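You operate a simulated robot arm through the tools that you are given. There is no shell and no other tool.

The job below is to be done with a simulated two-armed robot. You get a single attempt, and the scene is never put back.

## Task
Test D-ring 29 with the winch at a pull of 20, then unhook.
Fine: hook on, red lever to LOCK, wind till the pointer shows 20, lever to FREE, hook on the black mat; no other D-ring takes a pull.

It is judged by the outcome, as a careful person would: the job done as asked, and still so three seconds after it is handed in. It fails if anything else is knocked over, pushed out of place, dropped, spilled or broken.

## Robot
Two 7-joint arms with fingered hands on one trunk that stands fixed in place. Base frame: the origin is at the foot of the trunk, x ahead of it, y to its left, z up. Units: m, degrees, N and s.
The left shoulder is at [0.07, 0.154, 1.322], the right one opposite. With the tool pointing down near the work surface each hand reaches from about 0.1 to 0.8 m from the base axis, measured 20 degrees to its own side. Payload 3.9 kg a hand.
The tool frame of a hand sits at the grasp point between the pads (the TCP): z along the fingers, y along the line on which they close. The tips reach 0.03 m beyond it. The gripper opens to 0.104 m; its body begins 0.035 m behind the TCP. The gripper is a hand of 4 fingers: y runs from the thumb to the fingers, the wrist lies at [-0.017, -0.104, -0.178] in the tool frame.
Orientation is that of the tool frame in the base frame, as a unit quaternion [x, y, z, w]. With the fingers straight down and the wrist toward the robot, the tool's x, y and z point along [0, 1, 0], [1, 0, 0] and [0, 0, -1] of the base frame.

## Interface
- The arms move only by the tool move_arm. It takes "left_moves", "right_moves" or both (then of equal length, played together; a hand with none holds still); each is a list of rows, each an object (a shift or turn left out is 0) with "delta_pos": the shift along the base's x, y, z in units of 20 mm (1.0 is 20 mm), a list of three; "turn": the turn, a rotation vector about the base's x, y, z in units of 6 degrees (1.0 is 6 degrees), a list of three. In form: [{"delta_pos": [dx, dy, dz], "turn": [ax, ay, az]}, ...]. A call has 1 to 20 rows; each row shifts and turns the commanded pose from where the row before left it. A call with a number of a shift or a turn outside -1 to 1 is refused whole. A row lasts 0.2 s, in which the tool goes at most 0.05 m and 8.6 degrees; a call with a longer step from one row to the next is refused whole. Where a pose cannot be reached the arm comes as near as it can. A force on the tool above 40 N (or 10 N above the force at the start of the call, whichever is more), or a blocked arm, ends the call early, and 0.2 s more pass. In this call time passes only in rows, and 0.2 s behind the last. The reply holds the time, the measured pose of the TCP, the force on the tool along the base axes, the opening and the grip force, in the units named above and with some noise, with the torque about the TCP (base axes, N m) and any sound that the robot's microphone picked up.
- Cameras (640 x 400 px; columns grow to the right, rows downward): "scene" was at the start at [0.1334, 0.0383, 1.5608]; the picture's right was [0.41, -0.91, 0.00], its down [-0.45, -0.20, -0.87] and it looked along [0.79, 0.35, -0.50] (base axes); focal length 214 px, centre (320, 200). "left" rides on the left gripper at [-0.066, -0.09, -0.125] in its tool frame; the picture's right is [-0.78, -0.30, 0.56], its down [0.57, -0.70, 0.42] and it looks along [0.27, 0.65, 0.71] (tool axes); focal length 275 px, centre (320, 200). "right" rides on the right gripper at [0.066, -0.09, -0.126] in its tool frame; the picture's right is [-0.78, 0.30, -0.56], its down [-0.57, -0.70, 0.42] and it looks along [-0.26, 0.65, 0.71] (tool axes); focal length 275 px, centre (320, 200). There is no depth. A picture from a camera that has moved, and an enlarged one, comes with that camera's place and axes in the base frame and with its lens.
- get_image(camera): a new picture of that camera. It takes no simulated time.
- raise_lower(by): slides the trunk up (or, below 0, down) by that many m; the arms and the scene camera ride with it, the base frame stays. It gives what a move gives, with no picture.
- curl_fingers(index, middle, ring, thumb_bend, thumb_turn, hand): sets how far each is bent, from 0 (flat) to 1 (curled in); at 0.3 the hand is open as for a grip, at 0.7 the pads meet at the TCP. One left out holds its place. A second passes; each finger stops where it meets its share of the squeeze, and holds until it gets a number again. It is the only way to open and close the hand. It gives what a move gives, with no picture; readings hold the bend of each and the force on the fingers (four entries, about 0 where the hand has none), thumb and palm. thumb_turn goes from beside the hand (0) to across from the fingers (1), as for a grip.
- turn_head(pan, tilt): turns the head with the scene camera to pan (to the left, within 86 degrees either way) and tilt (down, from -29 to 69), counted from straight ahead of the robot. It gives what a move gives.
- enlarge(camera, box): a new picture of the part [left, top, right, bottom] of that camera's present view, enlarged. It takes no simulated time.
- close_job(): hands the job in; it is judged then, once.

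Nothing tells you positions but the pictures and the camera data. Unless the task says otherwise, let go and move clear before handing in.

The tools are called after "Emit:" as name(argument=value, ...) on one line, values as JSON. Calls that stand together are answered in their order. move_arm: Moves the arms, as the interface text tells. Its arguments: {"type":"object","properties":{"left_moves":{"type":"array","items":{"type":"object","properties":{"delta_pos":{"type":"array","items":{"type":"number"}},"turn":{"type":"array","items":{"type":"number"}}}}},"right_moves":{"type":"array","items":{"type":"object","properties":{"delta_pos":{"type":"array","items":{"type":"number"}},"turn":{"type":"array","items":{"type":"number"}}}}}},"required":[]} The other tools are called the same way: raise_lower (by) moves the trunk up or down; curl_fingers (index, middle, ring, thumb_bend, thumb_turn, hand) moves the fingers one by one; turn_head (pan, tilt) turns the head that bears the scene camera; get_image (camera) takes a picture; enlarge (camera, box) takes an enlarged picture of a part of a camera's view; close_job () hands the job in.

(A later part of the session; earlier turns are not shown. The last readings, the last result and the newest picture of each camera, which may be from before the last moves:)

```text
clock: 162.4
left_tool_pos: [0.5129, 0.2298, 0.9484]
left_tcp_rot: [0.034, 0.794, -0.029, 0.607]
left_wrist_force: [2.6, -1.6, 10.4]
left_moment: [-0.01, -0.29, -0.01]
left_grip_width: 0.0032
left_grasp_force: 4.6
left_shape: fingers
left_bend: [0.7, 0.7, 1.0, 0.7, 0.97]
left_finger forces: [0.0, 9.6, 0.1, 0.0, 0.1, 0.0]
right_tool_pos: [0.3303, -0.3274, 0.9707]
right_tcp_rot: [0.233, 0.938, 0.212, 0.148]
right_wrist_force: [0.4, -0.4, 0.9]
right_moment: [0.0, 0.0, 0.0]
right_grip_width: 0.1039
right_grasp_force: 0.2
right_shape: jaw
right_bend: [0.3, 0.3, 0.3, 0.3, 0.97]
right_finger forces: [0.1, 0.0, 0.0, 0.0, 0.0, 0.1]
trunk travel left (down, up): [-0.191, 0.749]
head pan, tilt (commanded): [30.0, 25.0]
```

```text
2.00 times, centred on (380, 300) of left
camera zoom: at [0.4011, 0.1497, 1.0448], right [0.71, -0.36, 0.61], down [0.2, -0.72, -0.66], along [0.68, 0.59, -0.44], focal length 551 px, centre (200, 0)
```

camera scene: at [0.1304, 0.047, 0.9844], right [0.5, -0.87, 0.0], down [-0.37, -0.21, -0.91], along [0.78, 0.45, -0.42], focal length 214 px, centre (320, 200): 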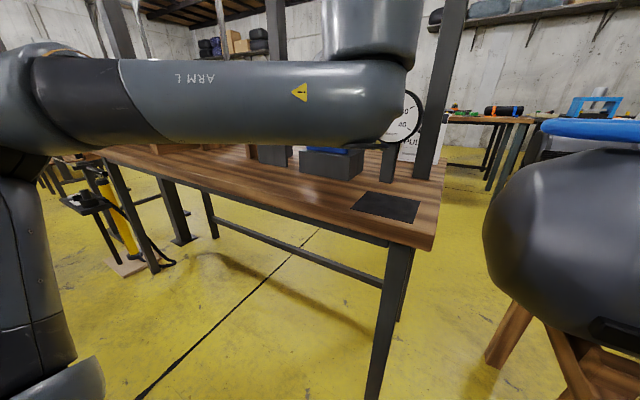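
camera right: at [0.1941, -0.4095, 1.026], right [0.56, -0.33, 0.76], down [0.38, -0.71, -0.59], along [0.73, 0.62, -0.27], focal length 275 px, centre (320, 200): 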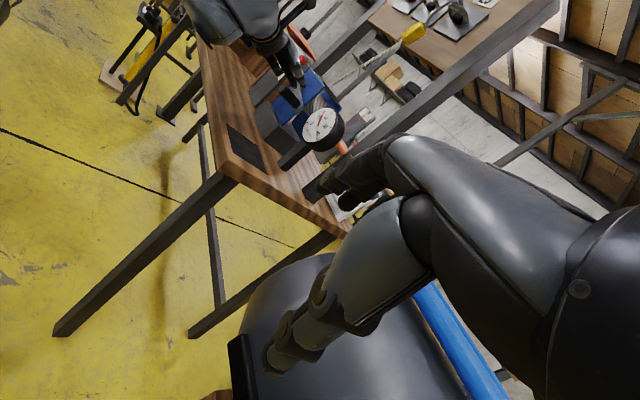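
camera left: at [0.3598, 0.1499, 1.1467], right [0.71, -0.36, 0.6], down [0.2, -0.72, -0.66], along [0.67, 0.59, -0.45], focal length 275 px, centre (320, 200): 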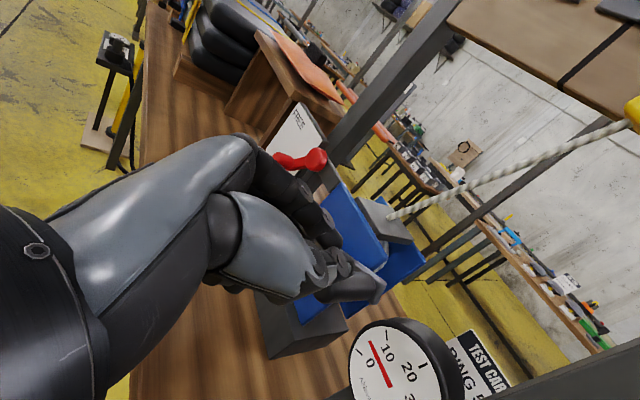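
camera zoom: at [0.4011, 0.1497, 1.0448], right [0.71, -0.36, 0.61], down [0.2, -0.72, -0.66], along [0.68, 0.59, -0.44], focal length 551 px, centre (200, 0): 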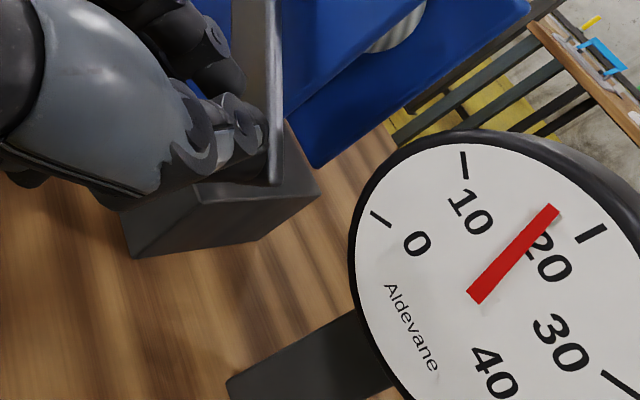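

About 17.3 now. Two more small steps.

Emit:
move_arm(left_moves=[{"delta_pos": [0, 0.17, -0.3]}])

Emit:
enlarge(camera="right", box=[270, 70, 370, 150])

Emit:
enlarge(camera="left", box=[280, 200, 480, 400])

```text
clock: 162.8
left_tool_pos: [0.5123, 0.2338, 0.9406]
left_tcp_rot: [0.034, 0.794, -0.028, 0.607]
left_wrist_force: [4.0, -1.8, 10.4]
left_moment: [-0.04, -0.24, -0.02]
left_grip_width: 0.0033
left_grasp_force: 4.5
left_shape: fingers
left_bend: [0.7, 0.7, 1.0, 0.7, 0.97]
left_finger forces: [0.0, 9.2, 0.0, 0.0, 0.0, 0.1]
right_tool_pos: [0.3296, -0.3276, 0.971]
right_tcp_rot: [0.232, 0.938, 0.212, 0.147]
right_wrist_force: [-0.2, -0.1, 0.4]
right_moment: [-0.02, 0.02, 0.0]
right_grip_width: 0.104
right_grasp_force: 0.0
right_shape: jaw
right_bend: [0.3, 0.3, 0.3, 0.3, 0.97]
right_finger forces: [0.1, 0.1, 0.0, 0.1, 0.1, 0.0]
trunk travel left (down, up): [-0.191, 0.749]
head pan, tilt (commanded): [30.0, 25.0]
```

```text
5.00 times, centred on (320, 110) of right
camera zoom: at [0.1935, -0.4098, 1.0263], right [0.56, -0.33, 0.76], down [0.38, -0.71, -0.59], along [0.73, 0.62, -0.27], focal length 1376 px, centre (320, 650)
```

zoom: 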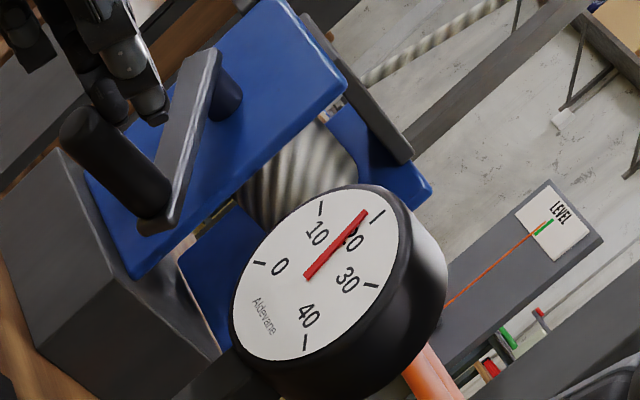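

```text
2.00 times, centred on (380, 300) of left
camera zoom: at [0.4009, 0.153, 1.039], right [0.71, -0.36, 0.61], down [0.2, -0.72, -0.66], along [0.68, 0.59, -0.44], focal length 551 px, centre (200, 0)
```

zoom: 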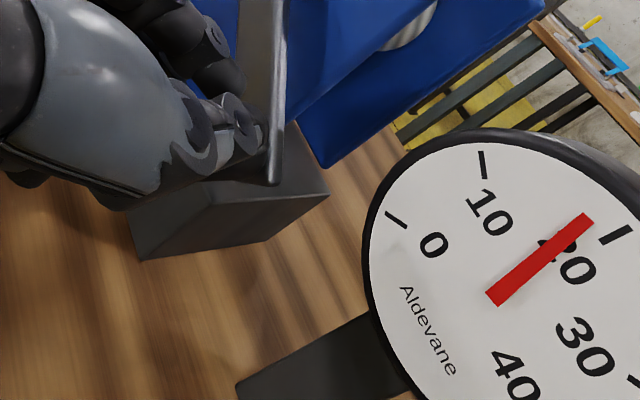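

About 18.2. One more small step.

Emit:
move_arm(left_moves=[{"delta_pos": [0, 0.22, -0.27]}])

Emit:
enlarge(camera="right", box=[270, 70, 370, 150])

Emit:
enlarge(camera="left", box=[280, 200, 480, 400])

```text
clock: 163.2
left_tool_pos: [0.5134, 0.2365, 0.9361]
left_tcp_rot: [0.034, 0.793, -0.029, 0.608]
left_wrist_force: [2.6, -1.4, 9.9]
left_moment: [0.01, -0.29, -0.03]
left_grip_width: 0.0032
left_grasp_force: 4.8
left_shape: fingers
left_bend: [0.7, 0.7, 1.0, 0.7, 0.97]
left_finger forces: [0.0, 10.1, 0.1, 0.1, 0.0, 0.1]
right_tool_pos: [0.3297, -0.3286, 0.9714]
right_tcp_rot: [0.231, 0.938, 0.213, 0.147]
right_wrist_force: [0.1, 0.1, 0.7]
right_moment: [0.02, 0.01, 0.02]
right_grip_width: 0.104
right_grasp_force: 0.1
right_shape: jaw
right_bend: [0.3, 0.3, 0.3, 0.3, 0.97]
right_finger forces: [0.0, 0.0, 0.0, 0.1, 0.0, 0.0]
trunk travel left (down, up): [-0.191, 0.749]
head pan, tilt (commanded): [30.0, 25.0]
```

```text
5.00 times, centred on (320, 110) of right
camera zoom: at [0.1935, -0.4099, 1.0262], right [0.56, -0.33, 0.76], down [0.38, -0.71, -0.59], along [0.73, 0.62, -0.27], focal length 1376 px, centre (320, 650)
```

zoom: 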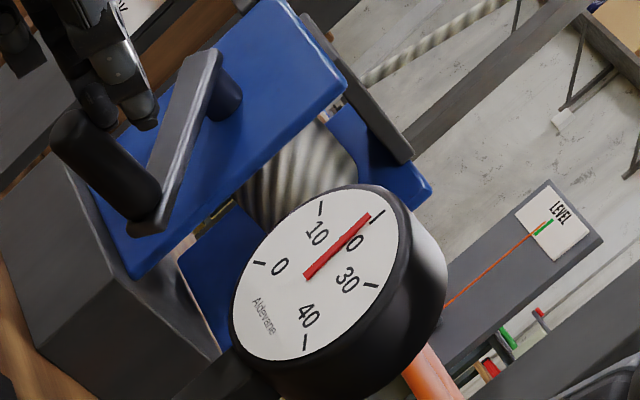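

```text
2.00 times, centred on (380, 300) of left
camera zoom: at [0.4012, 0.1571, 1.0334], right [0.71, -0.36, 0.6], down [0.2, -0.72, -0.66], along [0.68, 0.59, -0.44], focal length 551 px, centre (200, 0)
```

zoom: 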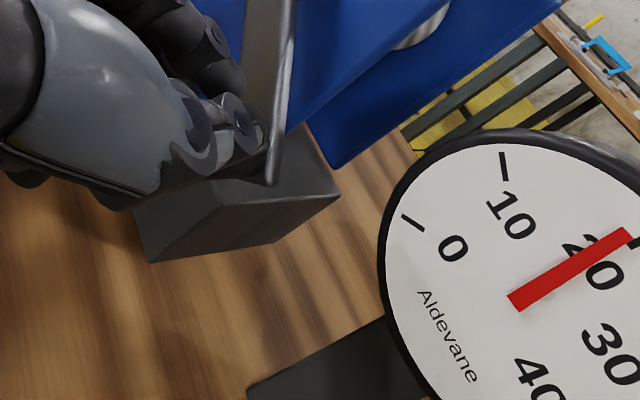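

About 19.2. I'll read the gauge more closely before the final nudge.

Emit:
enlarge(camera="right", box=[298, 104, 350, 144])

```text
10.00 times, centred on (324, 124) of right
camera zoom: at [0.1935, -0.4099, 1.0262], right [0.56, -0.33, 0.76], down [0.38, -0.71, -0.59], along [0.73, 0.62, -0.27], focal length 2753 px, centre (280, 960)
```

zoom: 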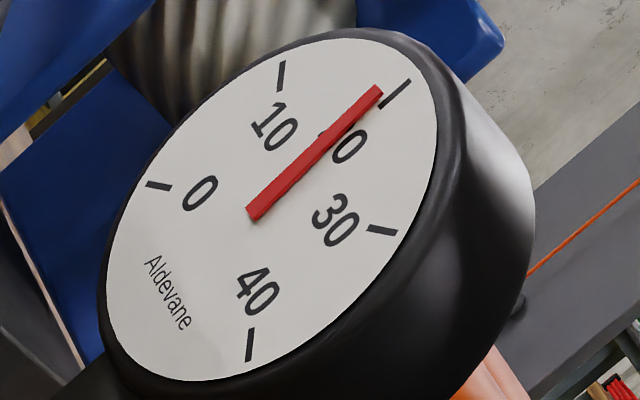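

Seen from this side there's some parallax between pointer and dial, so I'll check with the more frontal head camera too.

Emit:
enlarge(camera="scene", box=[350, 70, 450, 150])

Emit:
enlarge(camera="left", box=[390, 230, 510, 350])

```text
5.00 times, centred on (400, 110) of scene
camera zoom: at [0.1299, 0.0465, 0.9846], right [0.5, -0.87, 0.0], down [-0.37, -0.21, -0.91], along [0.79, 0.45, -0.42], focal length 1072 px, centre (-80, 650)
```

zoom: 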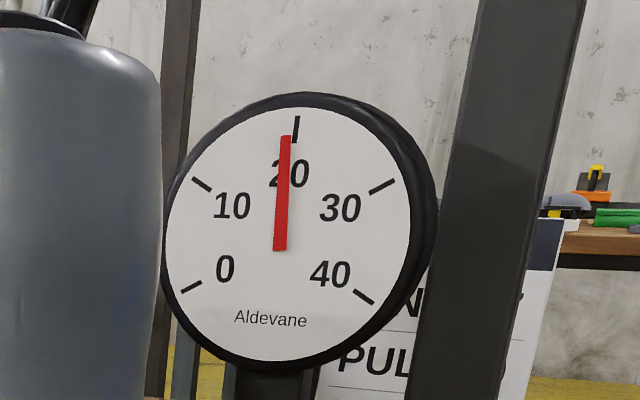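

```text
3.33 times, centred on (450, 290) of left
camera zoom: at [0.4012, 0.1571, 1.0334], right [0.71, -0.36, 0.6], down [0.2, -0.72, -0.66], along [0.68, 0.59, -0.44], focal length 918 px, centre (-113, -100)
```

zoom: 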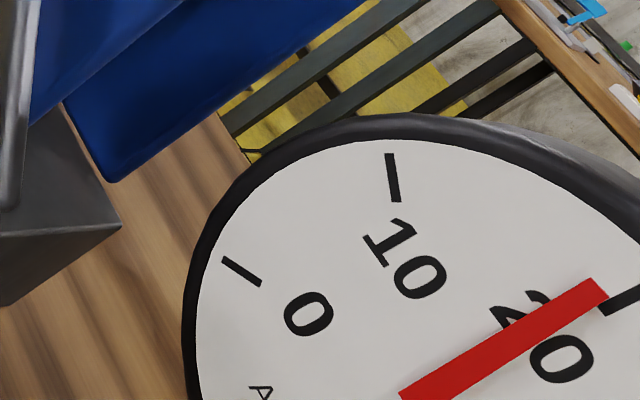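

From the head camera the pointer is nearly parallel with the 20 mark: about 19.7. I'll take the hand off the handle and see what the ratchet holds.

Emit:
move_arm(left_moves=[{"delta_pos": [0, 0, 0.3]}, {"delta_pos": [0, 0, 0.6]}, {"delta_pos": [-0.5, 0, 0.5]}])

Emit:
enlarge(camera="scene", box=[350, 70, 450, 150])

Emit:
enlarge(camera="right", box=[298, 104, 350, 144])

```text
clock: 164.0
left_tool_pos: [0.5027, 0.2385, 0.9625]
left_tcp_rot: [0.033, 0.793, -0.029, 0.607]
left_wrist_force: [-0.3, 0.2, 0.0]
left_moment: [0.0, 0.01, -0.01]
left_grip_width: 0.0032
left_grasp_force: 0.1
left_shape: fingers
left_bend: [0.7, 0.7, 1.0, 0.7, 0.97]
left_finger forces: [0.0, 0.1, 0.0, 0.0, 0.0, 0.1]
right_tool_pos: [0.3301, -0.3278, 0.9708]
right_tcp_rot: [0.232, 0.938, 0.212, 0.147]
right_wrist_force: [0.3, -0.2, -0.5]
right_moment: [-0.02, -0.02, -0.01]
right_grip_width: 0.104
right_grasp_force: 0.1
right_shape: jaw
right_bend: [0.3, 0.3, 0.3, 0.3, 0.97]
right_finger forces: [0.1, 0.1, 0.0, 0.1, 0.1, 0.0]
trunk travel left (down, up): [-0.191, 0.749]
head pan, tilt (commanded): [30.0, 25.0]
```

```text
5.00 times, centred on (400, 110) of scene
camera zoom: at [0.1301, 0.0473, 0.9844], right [0.5, -0.87, 0.0], down [-0.37, -0.21, -0.91], along [0.78, 0.45, -0.42], focal length 1072 px, centre (-80, 650)
```

zoom: 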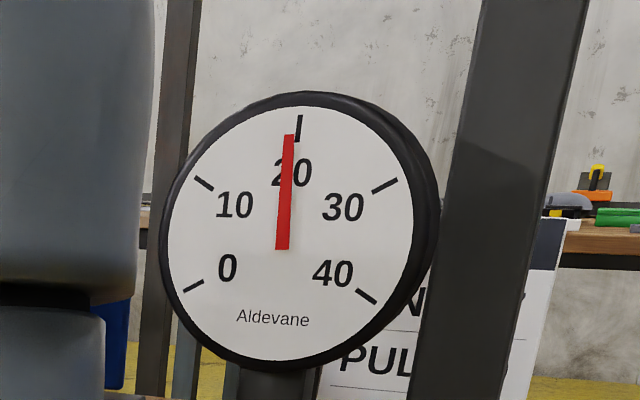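

```text
10.00 times, centred on (324, 124) of right
camera zoom: at [0.1937, -0.4092, 1.0265], right [0.56, -0.33, 0.76], down [0.38, -0.71, -0.59], along [0.73, 0.62, -0.27], focal length 2753 px, centre (280, 960)
```

zoom: 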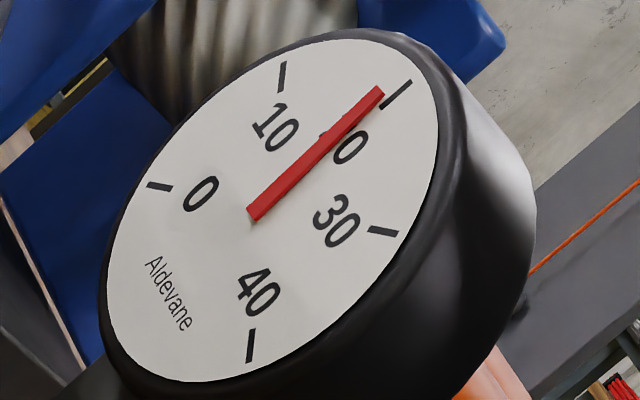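

The ratchet holds at 20. Now the lever must go back up to FREE. I'll draw the hand back, move left, and come in underneath the knob, staying clear of the crank in case it spins back.

Emit:
move_arm(left_moves=[{"delta_pos": [-0.9, 0, 0.2]}, {"delta_pos": [-0.9, 0, 0.2]}, {"delta_pos": [-0.9, 0.3, 0]}, {"delta_pos": [0, 1, 0]}, {"delta_pos": [0, 1, 0]}, {"delta_pos": [0, 1, 0]}, {"delta_pos": [0, 1, 0]}, {"delta_pos": [0, 1, 0]}, {"delta_pos": [0, 1, 0]}, {"delta_pos": [0, 1, 0]}, {"delta_pos": [0, 1, 0]}, {"delta_pos": [0, 1, 0]}, {"delta_pos": [0, 1, 0]}, {"delta_pos": [0, 0.4, 0]}])

Emit:
get_image(camera="left")

Emit:
get_image(camera="scene")

Emit:
get_image(camera="right")

```text
clock: 167.0
left_tool_pos: [0.4481, 0.4517, 0.9699]
left_tcp_rot: [0.034, 0.794, -0.029, 0.606]
left_wrist_force: [-0.3, 0.1, -0.4]
left_moment: [0.01, -0.04, 0.0]
left_grip_width: 0.003
left_grasp_force: 0.2
left_shape: fingers
left_bend: [0.7, 0.7, 1.0, 0.7, 0.97]
left_finger forces: [0.0, 0.0, 0.0, 0.0, 0.0, 0.1]
right_tool_pos: [0.3308, -0.3265, 0.9721]
right_tcp_rot: [0.232, 0.938, 0.212, 0.147]
right_wrist_force: [-0.2, 0.4, 0.3]
right_moment: [0.01, -0.01, -0.01]
right_grip_width: 0.1038
right_grasp_force: 0.1
right_shape: jaw
right_bend: [0.3, 0.3, 0.3, 0.3, 0.97]
right_finger forces: [0.0, 0.0, 0.0, 0.0, 0.1, 0.1]
trunk travel left (down, up): [-0.191, 0.749]
head pan, tilt (commanded): [30.0, 25.0]
```

```text
taken
camera left: at [0.3372, 0.3716, 1.0674], right [0.71, -0.36, 0.6], down [0.2, -0.72, -0.66], along [0.67, 0.59, -0.45], focal length 275 px, centre (320, 200)
```

left: 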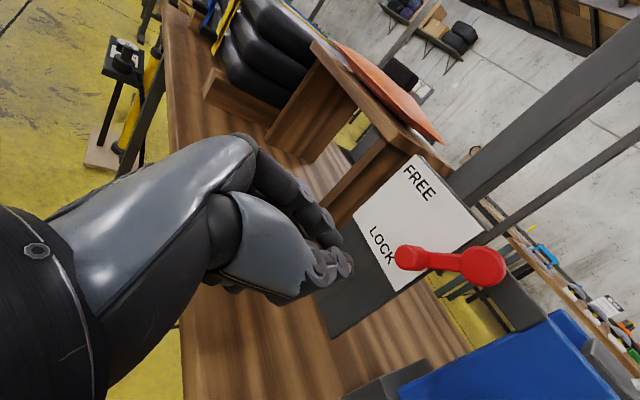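

```text
taken
camera scene: at [0.1305, 0.0474, 0.9844], right [0.5, -0.87, 0.0], down [-0.37, -0.21, -0.91], along [0.78, 0.45, -0.42], focal length 214 px, centre (320, 200)
```

scene: 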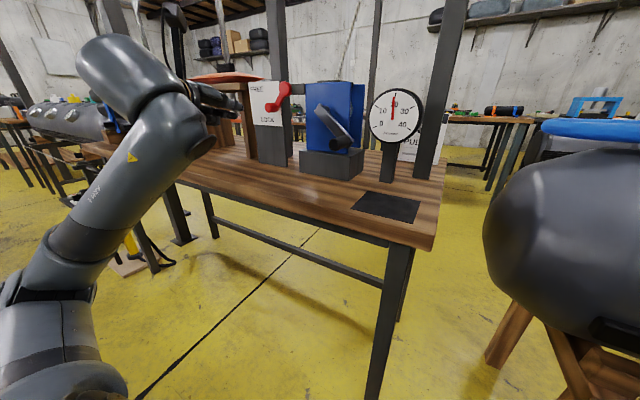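

```text
taken
camera right: at [0.1941, -0.409, 1.0265], right [0.56, -0.33, 0.76], down [0.38, -0.71, -0.59], along [0.73, 0.62, -0.27], focal length 275 px, centre (320, 200)
```

right: 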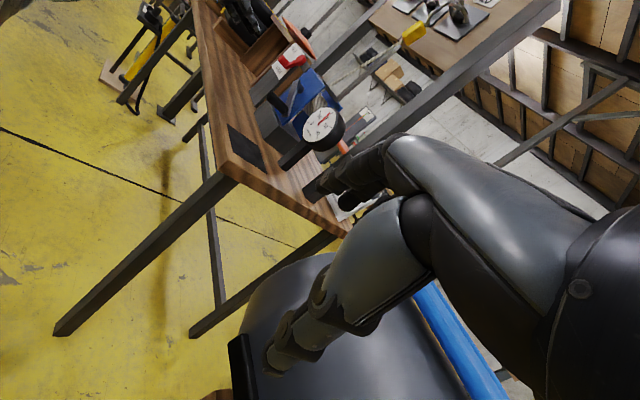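

The pointer stands at 20 with everything released. Zooming once more on gauge and lever from the front.

Emit:
enlarge(camera="scene", box=[360, 75, 440, 155])

Emit:
enlarge(camera="scene", box=[230, 60, 370, 180])

```text
5.00 times, centred on (400, 115) of scene
camera zoom: at [0.1305, 0.0474, 0.9844], right [0.5, -0.87, 0.0], down [-0.37, -0.21, -0.91], along [0.78, 0.45, -0.42], focal length 1072 px, centre (-80, 625)
```

zoom: 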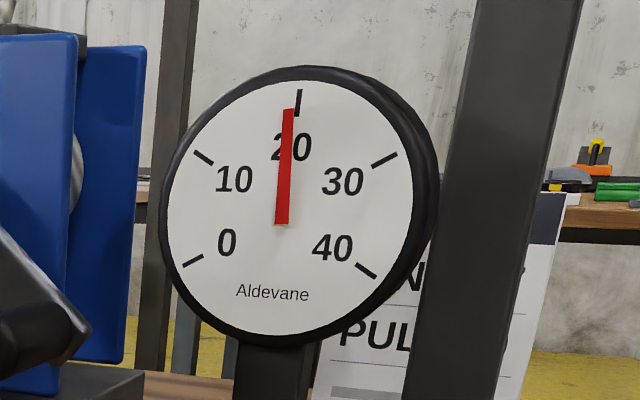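

```text
3.33 times, centred on (300, 120) of scene
camera zoom: at [0.1305, 0.0474, 0.9844], right [0.5, -0.87, 0.0], down [-0.37, -0.21, -0.91], along [0.78, 0.45, -0.42], focal length 715 px, centre (387, 467)
```

zoom: 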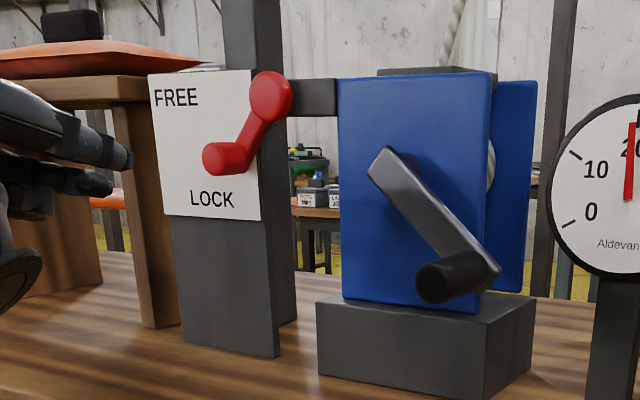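

Reading confirmed at 20. Now I'll lower the hand below knob level and slide it forward under the knob.

Emit:
raise_lower(by=-0.047)

Emit:
move_arm(left_moves=[{"delta_pos": [0.8, 0, 0]}, {"delta_pos": [0.8, 0, 0]}, {"delta_pos": [0.8, 0, 0]}, {"delta_pos": [0.8, 0, 0]}, {"delta_pos": [0.8, 0, 0]}, {"delta_pos": [0.8, 0, 0]}, {"delta_pos": [0.8, 0, 0]}, {"delta_pos": [0.8, 0.05, 0]}])

Emit:
enlarge(camera="scene", box=[210, 30, 350, 150])

Emit:
enlarge(camera="left", box=[240, 180, 440, 380])

```text
clock: 167.9
left_tool_pos: [0.4475, 0.4515, 0.9239]
left_tcp_rot: [0.034, 0.794, -0.03, 0.607]
left_wrist_force: [0.1, 0.4, 0.1]
left_moment: [0.02, -0.02, 0.0]
left_grip_width: 0.0032
left_grasp_force: 0.1
left_shape: fingers
left_bend: [0.7, 0.7, 1.0, 0.7, 0.97]
left_finger forces: [0.0, 0.0, 0.1, 0.0, 0.1, 0.1]
right_tool_pos: [0.3297, -0.327, 0.9243]
right_tcp_rot: [0.232, 0.938, 0.212, 0.147]
right_wrist_force: [-0.2, -0.8, 0.1]
right_moment: [0.01, 0.01, 0.0]
right_grip_width: 0.1042
right_grasp_force: 0.0
right_shape: jaw
right_bend: [0.3, 0.3, 0.3, 0.3, 0.97]
right_finger forces: [0.0, 0.1, 0.1, 0.0, 0.0, 0.0]
trunk travel left (down, up): [-0.144, 0.796]
head pan, tilt (commanded): [30.0, 25.0]
```

```text
clock: 169.7
left_tool_pos: [0.5773, 0.4528, 0.9224]
left_tcp_rot: [0.034, 0.794, -0.028, 0.607]
left_wrist_force: [0.3, 0.7, -0.5]
left_moment: [0.04, -0.01, -0.05]
left_grip_width: 0.0031
left_grasp_force: 0.1
left_shape: fingers
left_bend: [0.7, 0.7, 1.0, 0.7, 0.97]
left_finger forces: [0.0, 0.1, 0.1, 0.1, 0.0, 0.0]
right_tool_pos: [0.3304, -0.3278, 0.9234]
right_tcp_rot: [0.231, 0.938, 0.212, 0.146]
right_wrist_force: [-0.1, 0.8, 0.1]
right_moment: [-0.02, -0.02, 0.01]
right_grip_width: 0.104
right_grasp_force: 0.1
right_shape: jaw
right_bend: [0.3, 0.3, 0.3, 0.3, 0.97]
right_finger forces: [0.1, 0.1, 0.0, 0.1, 0.0, 0.0]
trunk travel left (down, up): [-0.144, 0.796]
head pan, tilt (commanded): [30.0, 25.0]
```

```text
3.33 times, centred on (280, 90) of scene
camera zoom: at [0.1306, 0.0472, 0.9374], right [0.5, -0.87, 0.0], down [-0.37, -0.21, -0.91], along [0.78, 0.45, -0.42], focal length 715 px, centre (453, 567)
```

zoom: 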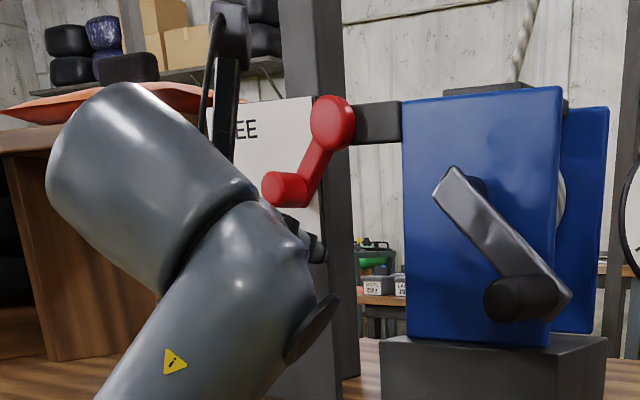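

```text
2.00 times, centred on (340, 280) of left
camera zoom: at [0.4653, 0.3722, 1.0205], right [0.71, -0.36, 0.6], down [0.2, -0.72, -0.66], along [0.67, 0.59, -0.45], focal length 551 px, centre (280, 40)
```

zoom: 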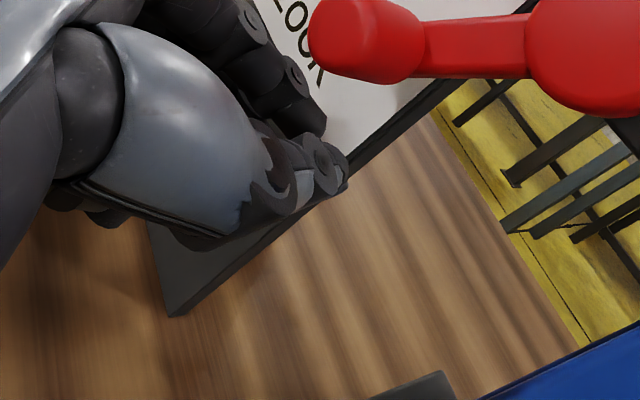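

The fingertips are right below the knob. Raising with the trunk in small steps to lift the lever.

Emit:
raise_lower(by=0.025)

Emit:
enlarge(camera="scene", box=[210, 50, 350, 170])

```text
clock: 170.4
left_tool_pos: [0.5763, 0.4541, 0.9467]
left_tcp_rot: [0.033, 0.793, -0.028, 0.607]
left_wrist_force: [-0.7, 1.2, -1.7]
left_moment: [-0.03, 0.01, 0.04]
left_grip_width: 0.0036
left_grasp_force: 1.3
left_shape: fingers
left_bend: [0.69, 0.7, 1.0, 0.7, 0.97]
left_finger forces: [2.6, 0.0, 0.0, 0.0, 0.0, 0.0]
right_tool_pos: [0.3305, -0.3265, 0.949]
right_tcp_rot: [0.232, 0.938, 0.211, 0.146]
right_wrist_force: [1.2, 0.5, -1.0]
right_moment: [0.05, 0.03, -0.01]
right_grip_width: 0.1041
right_grasp_force: 0.1
right_shape: jaw
right_bend: [0.3, 0.3, 0.3, 0.3, 0.97]
right_finger forces: [0.1, 0.0, 0.0, 0.1, 0.0, 0.0]
trunk travel left (down, up): [-0.169, 0.771]
head pan, tilt (commanded): [30.0, 25.0]
```

```text
3.33 times, centred on (280, 110) of scene
camera zoom: at [0.1306, 0.0475, 0.9624], right [0.5, -0.87, 0.0], down [-0.37, -0.21, -0.91], along [0.78, 0.45, -0.42], focal length 715 px, centre (453, 500)
```

zoom: 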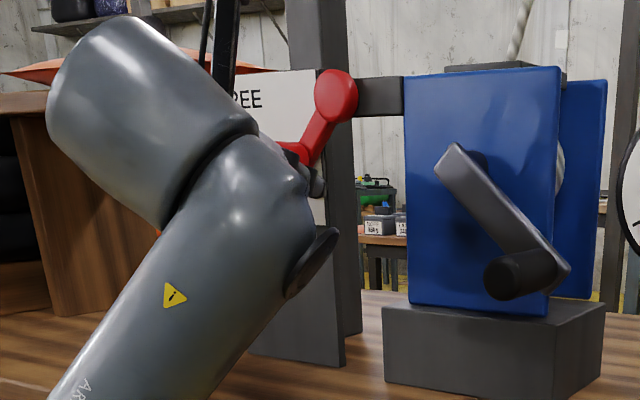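

Contact under the knob. Continuing upward.

Emit:
raise_lower(by=0.015)

Emit:
enlarge(camera="scene", box=[210, 50, 350, 170])

Emit:
enlarge(camera="left", box=[240, 150, 440, 350])

```text
clock: 171.0
left_tool_pos: [0.5753, 0.4561, 0.9615]
left_tcp_rot: [0.031, 0.794, -0.03, 0.607]
left_wrist_force: [-8.7, 12.8, -9.0]
left_moment: [-0.27, 0.15, 0.43]
left_grip_width: 0.0139
left_grasp_force: 7.6
left_shape: fingers
left_bend: [0.61, 0.7, 1.0, 0.7, 0.97]
left_finger forces: [15.0, 0.1, 0.1, 0.1, 0.0, 0.1]
right_tool_pos: [0.3303, -0.3242, 0.9641]
right_tcp_rot: [0.232, 0.938, 0.211, 0.147]
right_wrist_force: [1.0, -0.1, 0.0]
right_moment: [0.01, 0.01, -0.01]
right_grip_width: 0.1038
right_grasp_force: 0.1
right_shape: jaw
right_bend: [0.3, 0.3, 0.3, 0.3, 0.97]
right_finger forces: [0.0, 0.1, 0.0, 0.1, 0.1, 0.1]
trunk travel left (down, up): [-0.184, 0.756]
head pan, tilt (commanded): [30.0, 25.0]
```

```text
3.33 times, centred on (280, 110) of scene
camera zoom: at [0.1298, 0.0505, 0.9773], right [0.5, -0.86, 0.0], down [-0.36, -0.22, -0.91], along [0.78, 0.46, -0.42], focal length 715 px, centre (453, 500)
```

zoom: 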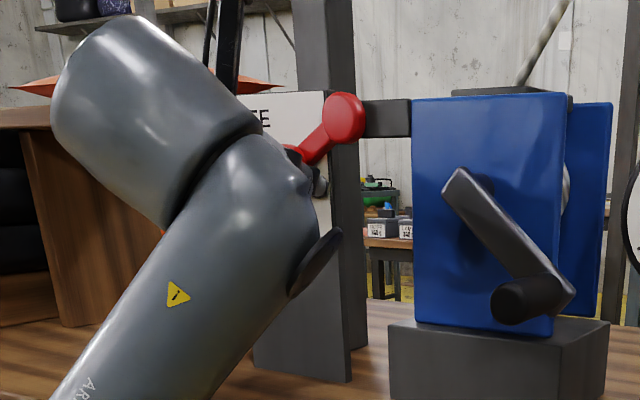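

```text
2.00 times, centred on (340, 250) of left
camera zoom: at [0.4646, 0.3761, 1.0594], right [0.71, -0.35, 0.61], down [0.2, -0.73, -0.66], along [0.67, 0.59, -0.45], focal length 551 px, centre (280, 100)
```

zoom: 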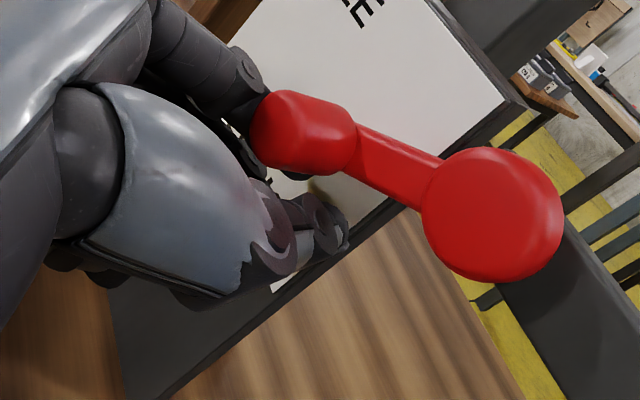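

The knob is wedged against the index finger, which pushes it the wrong way; it needs to travel left and up. I'll shift the hand left so the thumb pushes from the right, then continue up-left along the arc.

Emit:
move_arm(left_moves=[{"delta_pos": [0, 0.3, 0]}, {"delta_pos": [0, 0.3, 0.1]}])

Emit:
enlarge(camera="left", box=[240, 150, 440, 350])

```text
clock: 171.6
left_tool_pos: [0.5781, 0.4637, 0.9652]
left_tcp_rot: [0.035, 0.793, -0.031, 0.607]
left_wrist_force: [-3.8, 4.9, -4.3]
left_moment: [-0.08, 0.1, 0.13]
left_grip_width: 0.0085
left_grasp_force: 3.6
left_shape: fingers
left_bend: [0.65, 0.7, 1.0, 0.7, 0.97]
left_finger forces: [6.3, 0.1, 0.0, 0.1, 0.1, 0.0]
right_tool_pos: [0.3293, -0.3265, 0.9661]
right_tcp_rot: [0.232, 0.938, 0.212, 0.147]
right_wrist_force: [0.2, 0.2, -0.4]
right_moment: [0.01, 0.0, 0.01]
right_grip_width: 0.1038
right_grasp_force: 0.1
right_shape: jaw
right_bend: [0.3, 0.3, 0.3, 0.3, 0.97]
right_finger forces: [0.1, 0.0, 0.0, 0.0, 0.0, 0.0]
trunk travel left (down, up): [-0.184, 0.756]
head pan, tilt (commanded): [30.0, 25.0]
```

```text
2.00 times, centred on (340, 250) of left
camera zoom: at [0.4656, 0.385, 1.063], right [0.71, -0.36, 0.61], down [0.2, -0.73, -0.66], along [0.68, 0.59, -0.45], focal length 551 px, centre (280, 100)
```

zoom: 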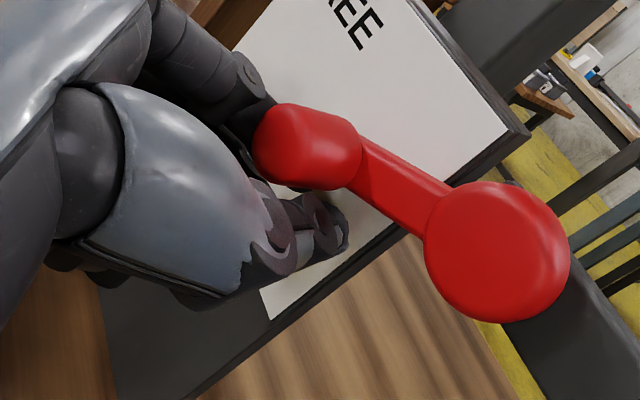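

Forces are dropping as the lever starts to follow. Continuing left and up.

Emit:
move_arm(left_moves=[{"delta_pos": [0, 0.35, 0.1]}, {"delta_pos": [0, 0.3, 0.3]}])

Emit:
enlarge(camera="left", box=[240, 150, 440, 350])

Emit:
enlarge(camera="scene", box=[210, 50, 350, 170])

```text
clock: 172.2
left_tool_pos: [0.5774, 0.4775, 0.9733]
left_tcp_rot: [0.035, 0.793, -0.029, 0.608]
left_wrist_force: [-0.2, 0.5, 0.1]
left_moment: [0.02, 0.04, 0.02]
left_grip_width: 0.0033
left_grasp_force: 0.1
left_shape: fingers
left_bend: [0.7, 0.7, 1.0, 0.7, 0.97]
left_finger forces: [0.1, 0.1, 0.0, 0.0, 0.1, 0.0]
right_tool_pos: [0.3307, -0.328, 0.9654]
right_tcp_rot: [0.232, 0.938, 0.211, 0.147]
right_wrist_force: [0.2, 0.5, 0.1]
right_moment: [-0.02, -0.01, 0.02]
right_grip_width: 0.104
right_grasp_force: 0.1
right_shape: jaw
right_bend: [0.3, 0.3, 0.3, 0.3, 0.97]
right_finger forces: [0.0, 0.1, 0.1, 0.0, 0.0, 0.1]
trunk travel left (down, up): [-0.184, 0.756]
head pan, tilt (commanded): [30.0, 25.0]
```

```text
2.00 times, centred on (340, 250) of left
camera zoom: at [0.465, 0.3974, 1.0713], right [0.71, -0.36, 0.6], down [0.2, -0.72, -0.66], along [0.68, 0.59, -0.44], focal length 551 px, centre (280, 100)
```

zoom: 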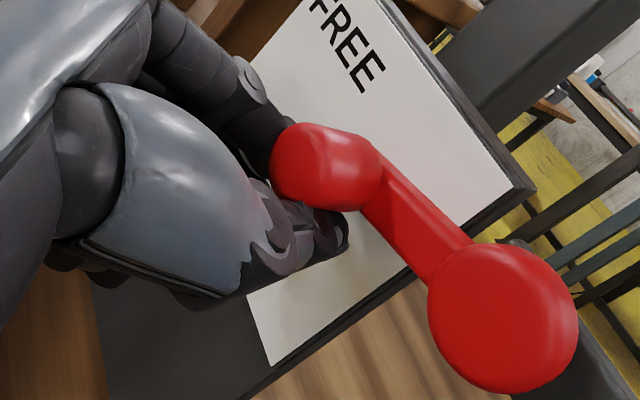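

```text
3.33 times, centred on (280, 110) of scene
camera zoom: at [0.1305, 0.0471, 0.9775], right [0.5, -0.87, 0.0], down [-0.37, -0.21, -0.91], along [0.79, 0.45, -0.42], focal length 715 px, centre (453, 500)
```

zoom: 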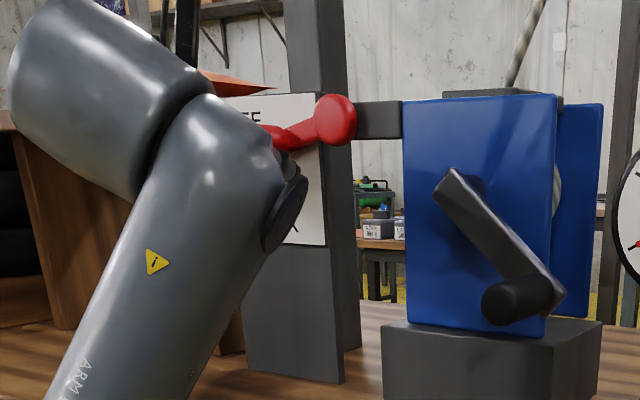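

The lever is well up already and the gauge pointer has dropped back. I'll lift further to bring it fully to FREE.

Emit:
raise_lower(by=0.015)

Emit:
enlarge(camera="left", box=[240, 150, 440, 350])

Emit:
get_image(camera="scene")

```text
clock: 172.8
left_tool_pos: [0.5766, 0.4778, 0.9883]
left_tcp_rot: [0.034, 0.793, -0.029, 0.608]
left_wrist_force: [0.0, 0.0, -0.2]
left_moment: [0.0, 0.0, -0.03]
left_grip_width: 0.0034
left_grasp_force: 0.3
left_shape: fingers
left_bend: [0.7, 0.7, 1.0, 0.7, 0.97]
left_finger forces: [0.1, 0.0, 0.0, 0.0, 0.6, 0.1]
right_tool_pos: [0.3311, -0.3277, 0.979]
right_tcp_rot: [0.232, 0.938, 0.212, 0.147]
right_wrist_force: [-1.5, 1.0, -0.6]
right_moment: [-0.02, -0.01, 0.03]
right_grip_width: 0.1038
right_grasp_force: 0.1
right_shape: jaw
right_bend: [0.3, 0.3, 0.3, 0.3, 0.97]
right_finger forces: [0.0, 0.0, 0.1, 0.1, 0.0, 0.0]
trunk travel left (down, up): [-0.199, 0.741]
head pan, tilt (commanded): [30.0, 25.0]
```

```text
2.00 times, centred on (340, 250) of left
camera zoom: at [0.4656, 0.3974, 1.0861], right [0.71, -0.36, 0.6], down [0.2, -0.72, -0.66], along [0.67, 0.59, -0.45], focal length 551 px, centre (280, 100)
```

zoom: 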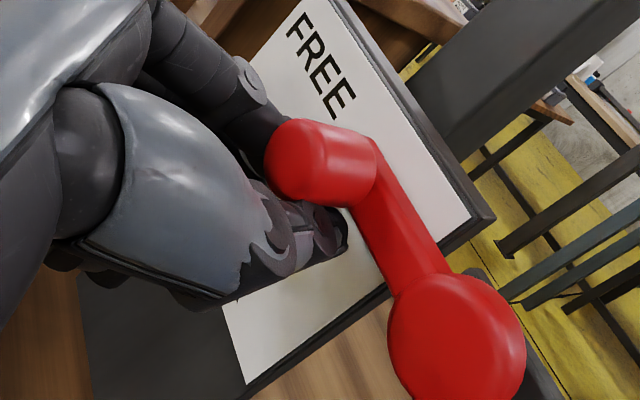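

```text
taken
camera scene: at [0.1306, 0.0473, 0.9925], right [0.5, -0.87, 0.0], down [-0.37, -0.21, -0.91], along [0.78, 0.45, -0.42], focal length 214 px, centre (320, 200)
```

scene: 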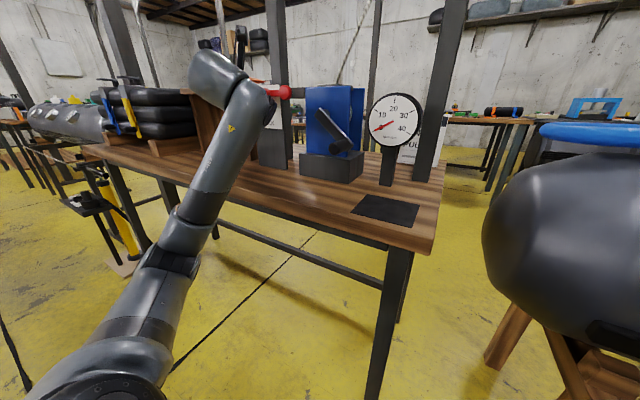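

Gauge is back at 0 and the lever is almost at FREE. A bit more lift to reach its stop.

Emit:
raise_lower(by=0.012)

Emit:
enlarge(camera="left", box=[240, 150, 440, 350])

Emit:
enlarge(camera="scene", box=[230, 60, 330, 150])

```text
clock: 173.4
left_tool_pos: [0.5799, 0.4807, 0.9944]
left_tcp_rot: [0.032, 0.797, -0.03, 0.602]
left_wrist_force: [-10.2, -2.8, -28.8]
left_moment: [0.02, 0.42, -0.04]
left_grip_width: 0.006
left_grasp_force: 14.8
left_shape: fingers
left_bend: [0.7, 0.7, 1.0, 0.68, 1.0]
left_finger forces: [20.4, 0.0, 0.1, 0.0, 7.9, 0.1]
right_tool_pos: [0.3319, -0.326, 0.9907]
right_tcp_rot: [0.232, 0.938, 0.21, 0.146]
right_wrist_force: [-0.4, -0.8, 0.2]
right_moment: [-0.02, 0.0, -0.03]
right_grip_width: 0.1038
right_grasp_force: 0.0
right_shape: jaw
right_bend: [0.3, 0.3, 0.3, 0.3, 0.97]
right_finger forces: [0.0, 0.1, 0.1, 0.1, 0.0, 0.0]
trunk travel left (down, up): [-0.211, 0.729]
head pan, tilt (commanded): [30.0, 25.0]
```

```text
2.00 times, centred on (340, 250) of left
camera zoom: at [0.4693, 0.4001, 1.0938], right [0.72, -0.35, 0.6], down [0.19, -0.73, -0.66], along [0.67, 0.59, -0.46], focal length 551 px, centre (280, 100)
```

zoom: 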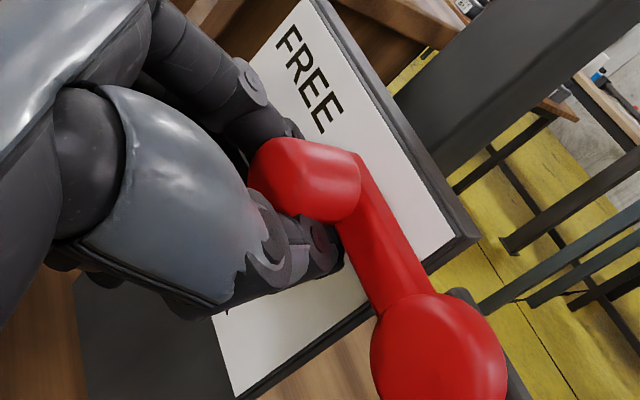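

```text
4.44 times, centred on (280, 105) of scene
camera zoom: at [0.1317, 0.0495, 1.0037], right [0.5, -0.87, 0.0], down [-0.37, -0.21, -0.91], along [0.78, 0.45, -0.42], focal length 953 px, centre (498, 622)
```

zoom: 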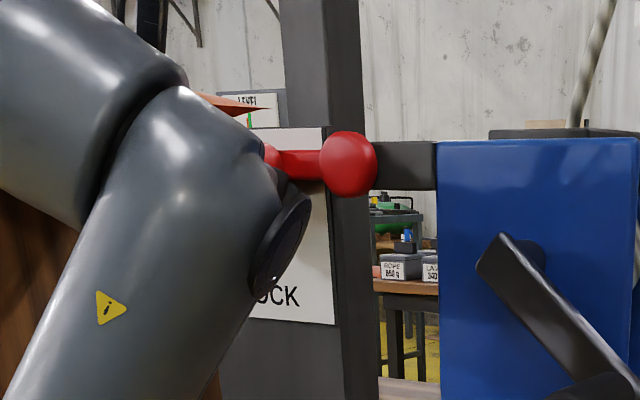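

The lever is horizontal at its FREE stop (strong resistance). I'll relieve the pressure at once and withdraw.

Emit:
raise_lower(by=-0.014)

Emit:
raise_lower(by=-0.015)

Emit:
move_arm(left_moves=[{"delta_pos": [-0.7, 0, -0.1]}, {"delta_pos": [-0.7, 0, -0.1]}, {"delta_pos": [-0.7, 0, 0]}, {"delta_pos": [-0.7, 0, 0]}, {"delta_pos": [-0.7, 0, 0]}, {"delta_pos": [-0.7, 0, 0]}, {"delta_pos": [-0.7, 0, 0]}])

Emit:
get_image(camera="scene")

Emit:
enlarge(camera="scene", box=[230, 60, 430, 200])

Emit:
enlarge(camera="right", box=[260, 0, 500, 170])

```text
clock: 174.1
left_tool_pos: [0.577, 0.4778, 0.989]
left_tcp_rot: [0.035, 0.792, -0.029, 0.609]
left_wrist_force: [-1.1, 0.9, -0.3]
left_moment: [0.01, -0.01, 0.0]
left_grip_width: 0.0036
left_grasp_force: 0.3
left_shape: fingers
left_bend: [0.7, 0.7, 1.0, 0.69, 0.97]
left_finger forces: [0.0, 0.0, 0.1, 0.1, 0.3, 0.0]
right_tool_pos: [0.3313, -0.3264, 0.9778]
right_tcp_rot: [0.232, 0.938, 0.211, 0.147]
right_wrist_force: [0.5, 0.3, 0.2]
right_moment: [0.0, 0.04, 0.02]
right_grip_width: 0.1039
right_grasp_force: 0.1
right_shape: jaw
right_bend: [0.3, 0.3, 0.3, 0.3, 0.97]
right_finger forces: [0.1, 0.0, 0.0, 0.0, 0.0, 0.0]
trunk travel left (down, up): [-0.197, 0.743]
head pan, tilt (commanded): [30.0, 25.0]
```

```text
clock: 174.7
left_tool_pos: [0.5769, 0.4782, 0.9711]
left_tcp_rot: [0.034, 0.794, -0.029, 0.607]
left_wrist_force: [-0.1, -0.3, 0.5]
left_moment: [0.0, 0.0, -0.02]
left_grip_width: 0.0034
left_grasp_force: 0.0
left_shape: fingers
left_bend: [0.7, 0.7, 1.0, 0.7, 0.97]
left_finger forces: [0.1, 0.0, 0.0, 0.0, 0.0, 0.1]
right_tool_pos: [0.3299, -0.3272, 0.9624]
right_tcp_rot: [0.231, 0.938, 0.211, 0.147]
right_wrist_force: [-1.1, 0.2, 0.3]
right_moment: [-0.03, -0.01, 0.0]
right_grip_width: 0.104
right_grasp_force: 0.0
right_shape: jaw
right_bend: [0.3, 0.3, 0.3, 0.3, 0.97]
right_finger forces: [0.1, 0.0, 0.0, 0.1, 0.1, 0.0]
trunk travel left (down, up): [-0.182, 0.758]
head pan, tilt (commanded): [30.0, 25.0]
```

```text
clock: 176.3
left_tool_pos: [0.4796, 0.4782, 0.9674]
left_tcp_rot: [0.034, 0.794, -0.028, 0.607]
left_wrist_force: [0.3, -1.1, 0.0]
left_moment: [0.0, 0.01, 0.02]
left_grip_width: 0.0033
left_grasp_force: 0.2
left_shape: fingers
left_bend: [0.7, 0.7, 1.0, 0.7, 0.97]
left_finger forces: [0.0, 0.0, 0.0, 0.1, 0.0, 0.0]
right_tool_pos: [0.3299, -0.3266, 0.9626]
right_tcp_rot: [0.232, 0.938, 0.212, 0.147]
right_wrist_force: [-0.7, 0.6, -0.4]
right_moment: [0.0, 0.01, 0.02]
right_grip_width: 0.1039
right_grasp_force: 0.1
right_shape: jaw
right_bend: [0.3, 0.3, 0.3, 0.3, 0.97]
right_finger forces: [0.0, 0.0, 0.0, 0.0, 0.0, 0.0]
trunk travel left (down, up): [-0.182, 0.758]
head pan, tilt (commanded): [30.0, 25.0]
```

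```text
taken
camera scene: at [0.1304, 0.0473, 0.9754], right [0.5, -0.87, 0.0], down [-0.37, -0.21, -0.91], along [0.78, 0.45, -0.42], focal length 214 px, centre (320, 200)
```

scene: 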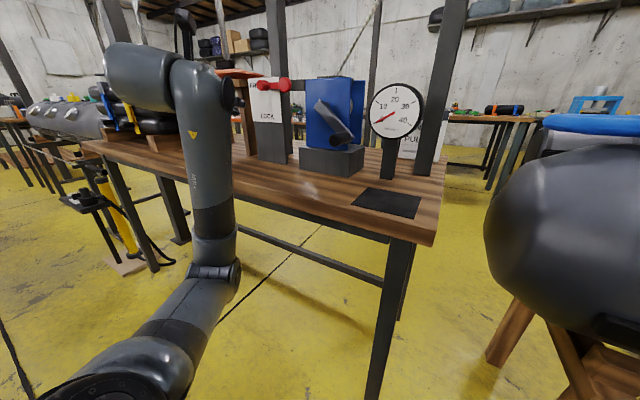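

```text
2.86 times, centred on (330, 130) of scene
camera zoom: at [0.1304, 0.0473, 0.9754], right [0.5, -0.87, 0.0], down [-0.37, -0.21, -0.91], along [0.78, 0.45, -0.42], focal length 613 px, centre (291, 400)
```

zoom: 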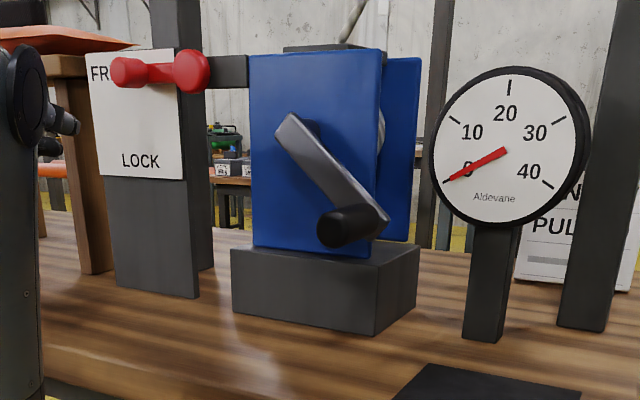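

```text
2.35 times, centred on (380, 85) of right
camera zoom: at [0.194, -0.4092, 1.0174], right [0.56, -0.33, 0.76], down [0.38, -0.71, -0.59], along [0.73, 0.62, -0.27], focal length 648 px, centre (179, 471)
```

zoom: 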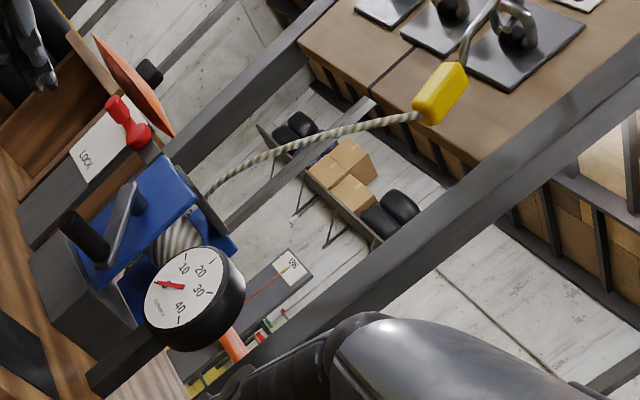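

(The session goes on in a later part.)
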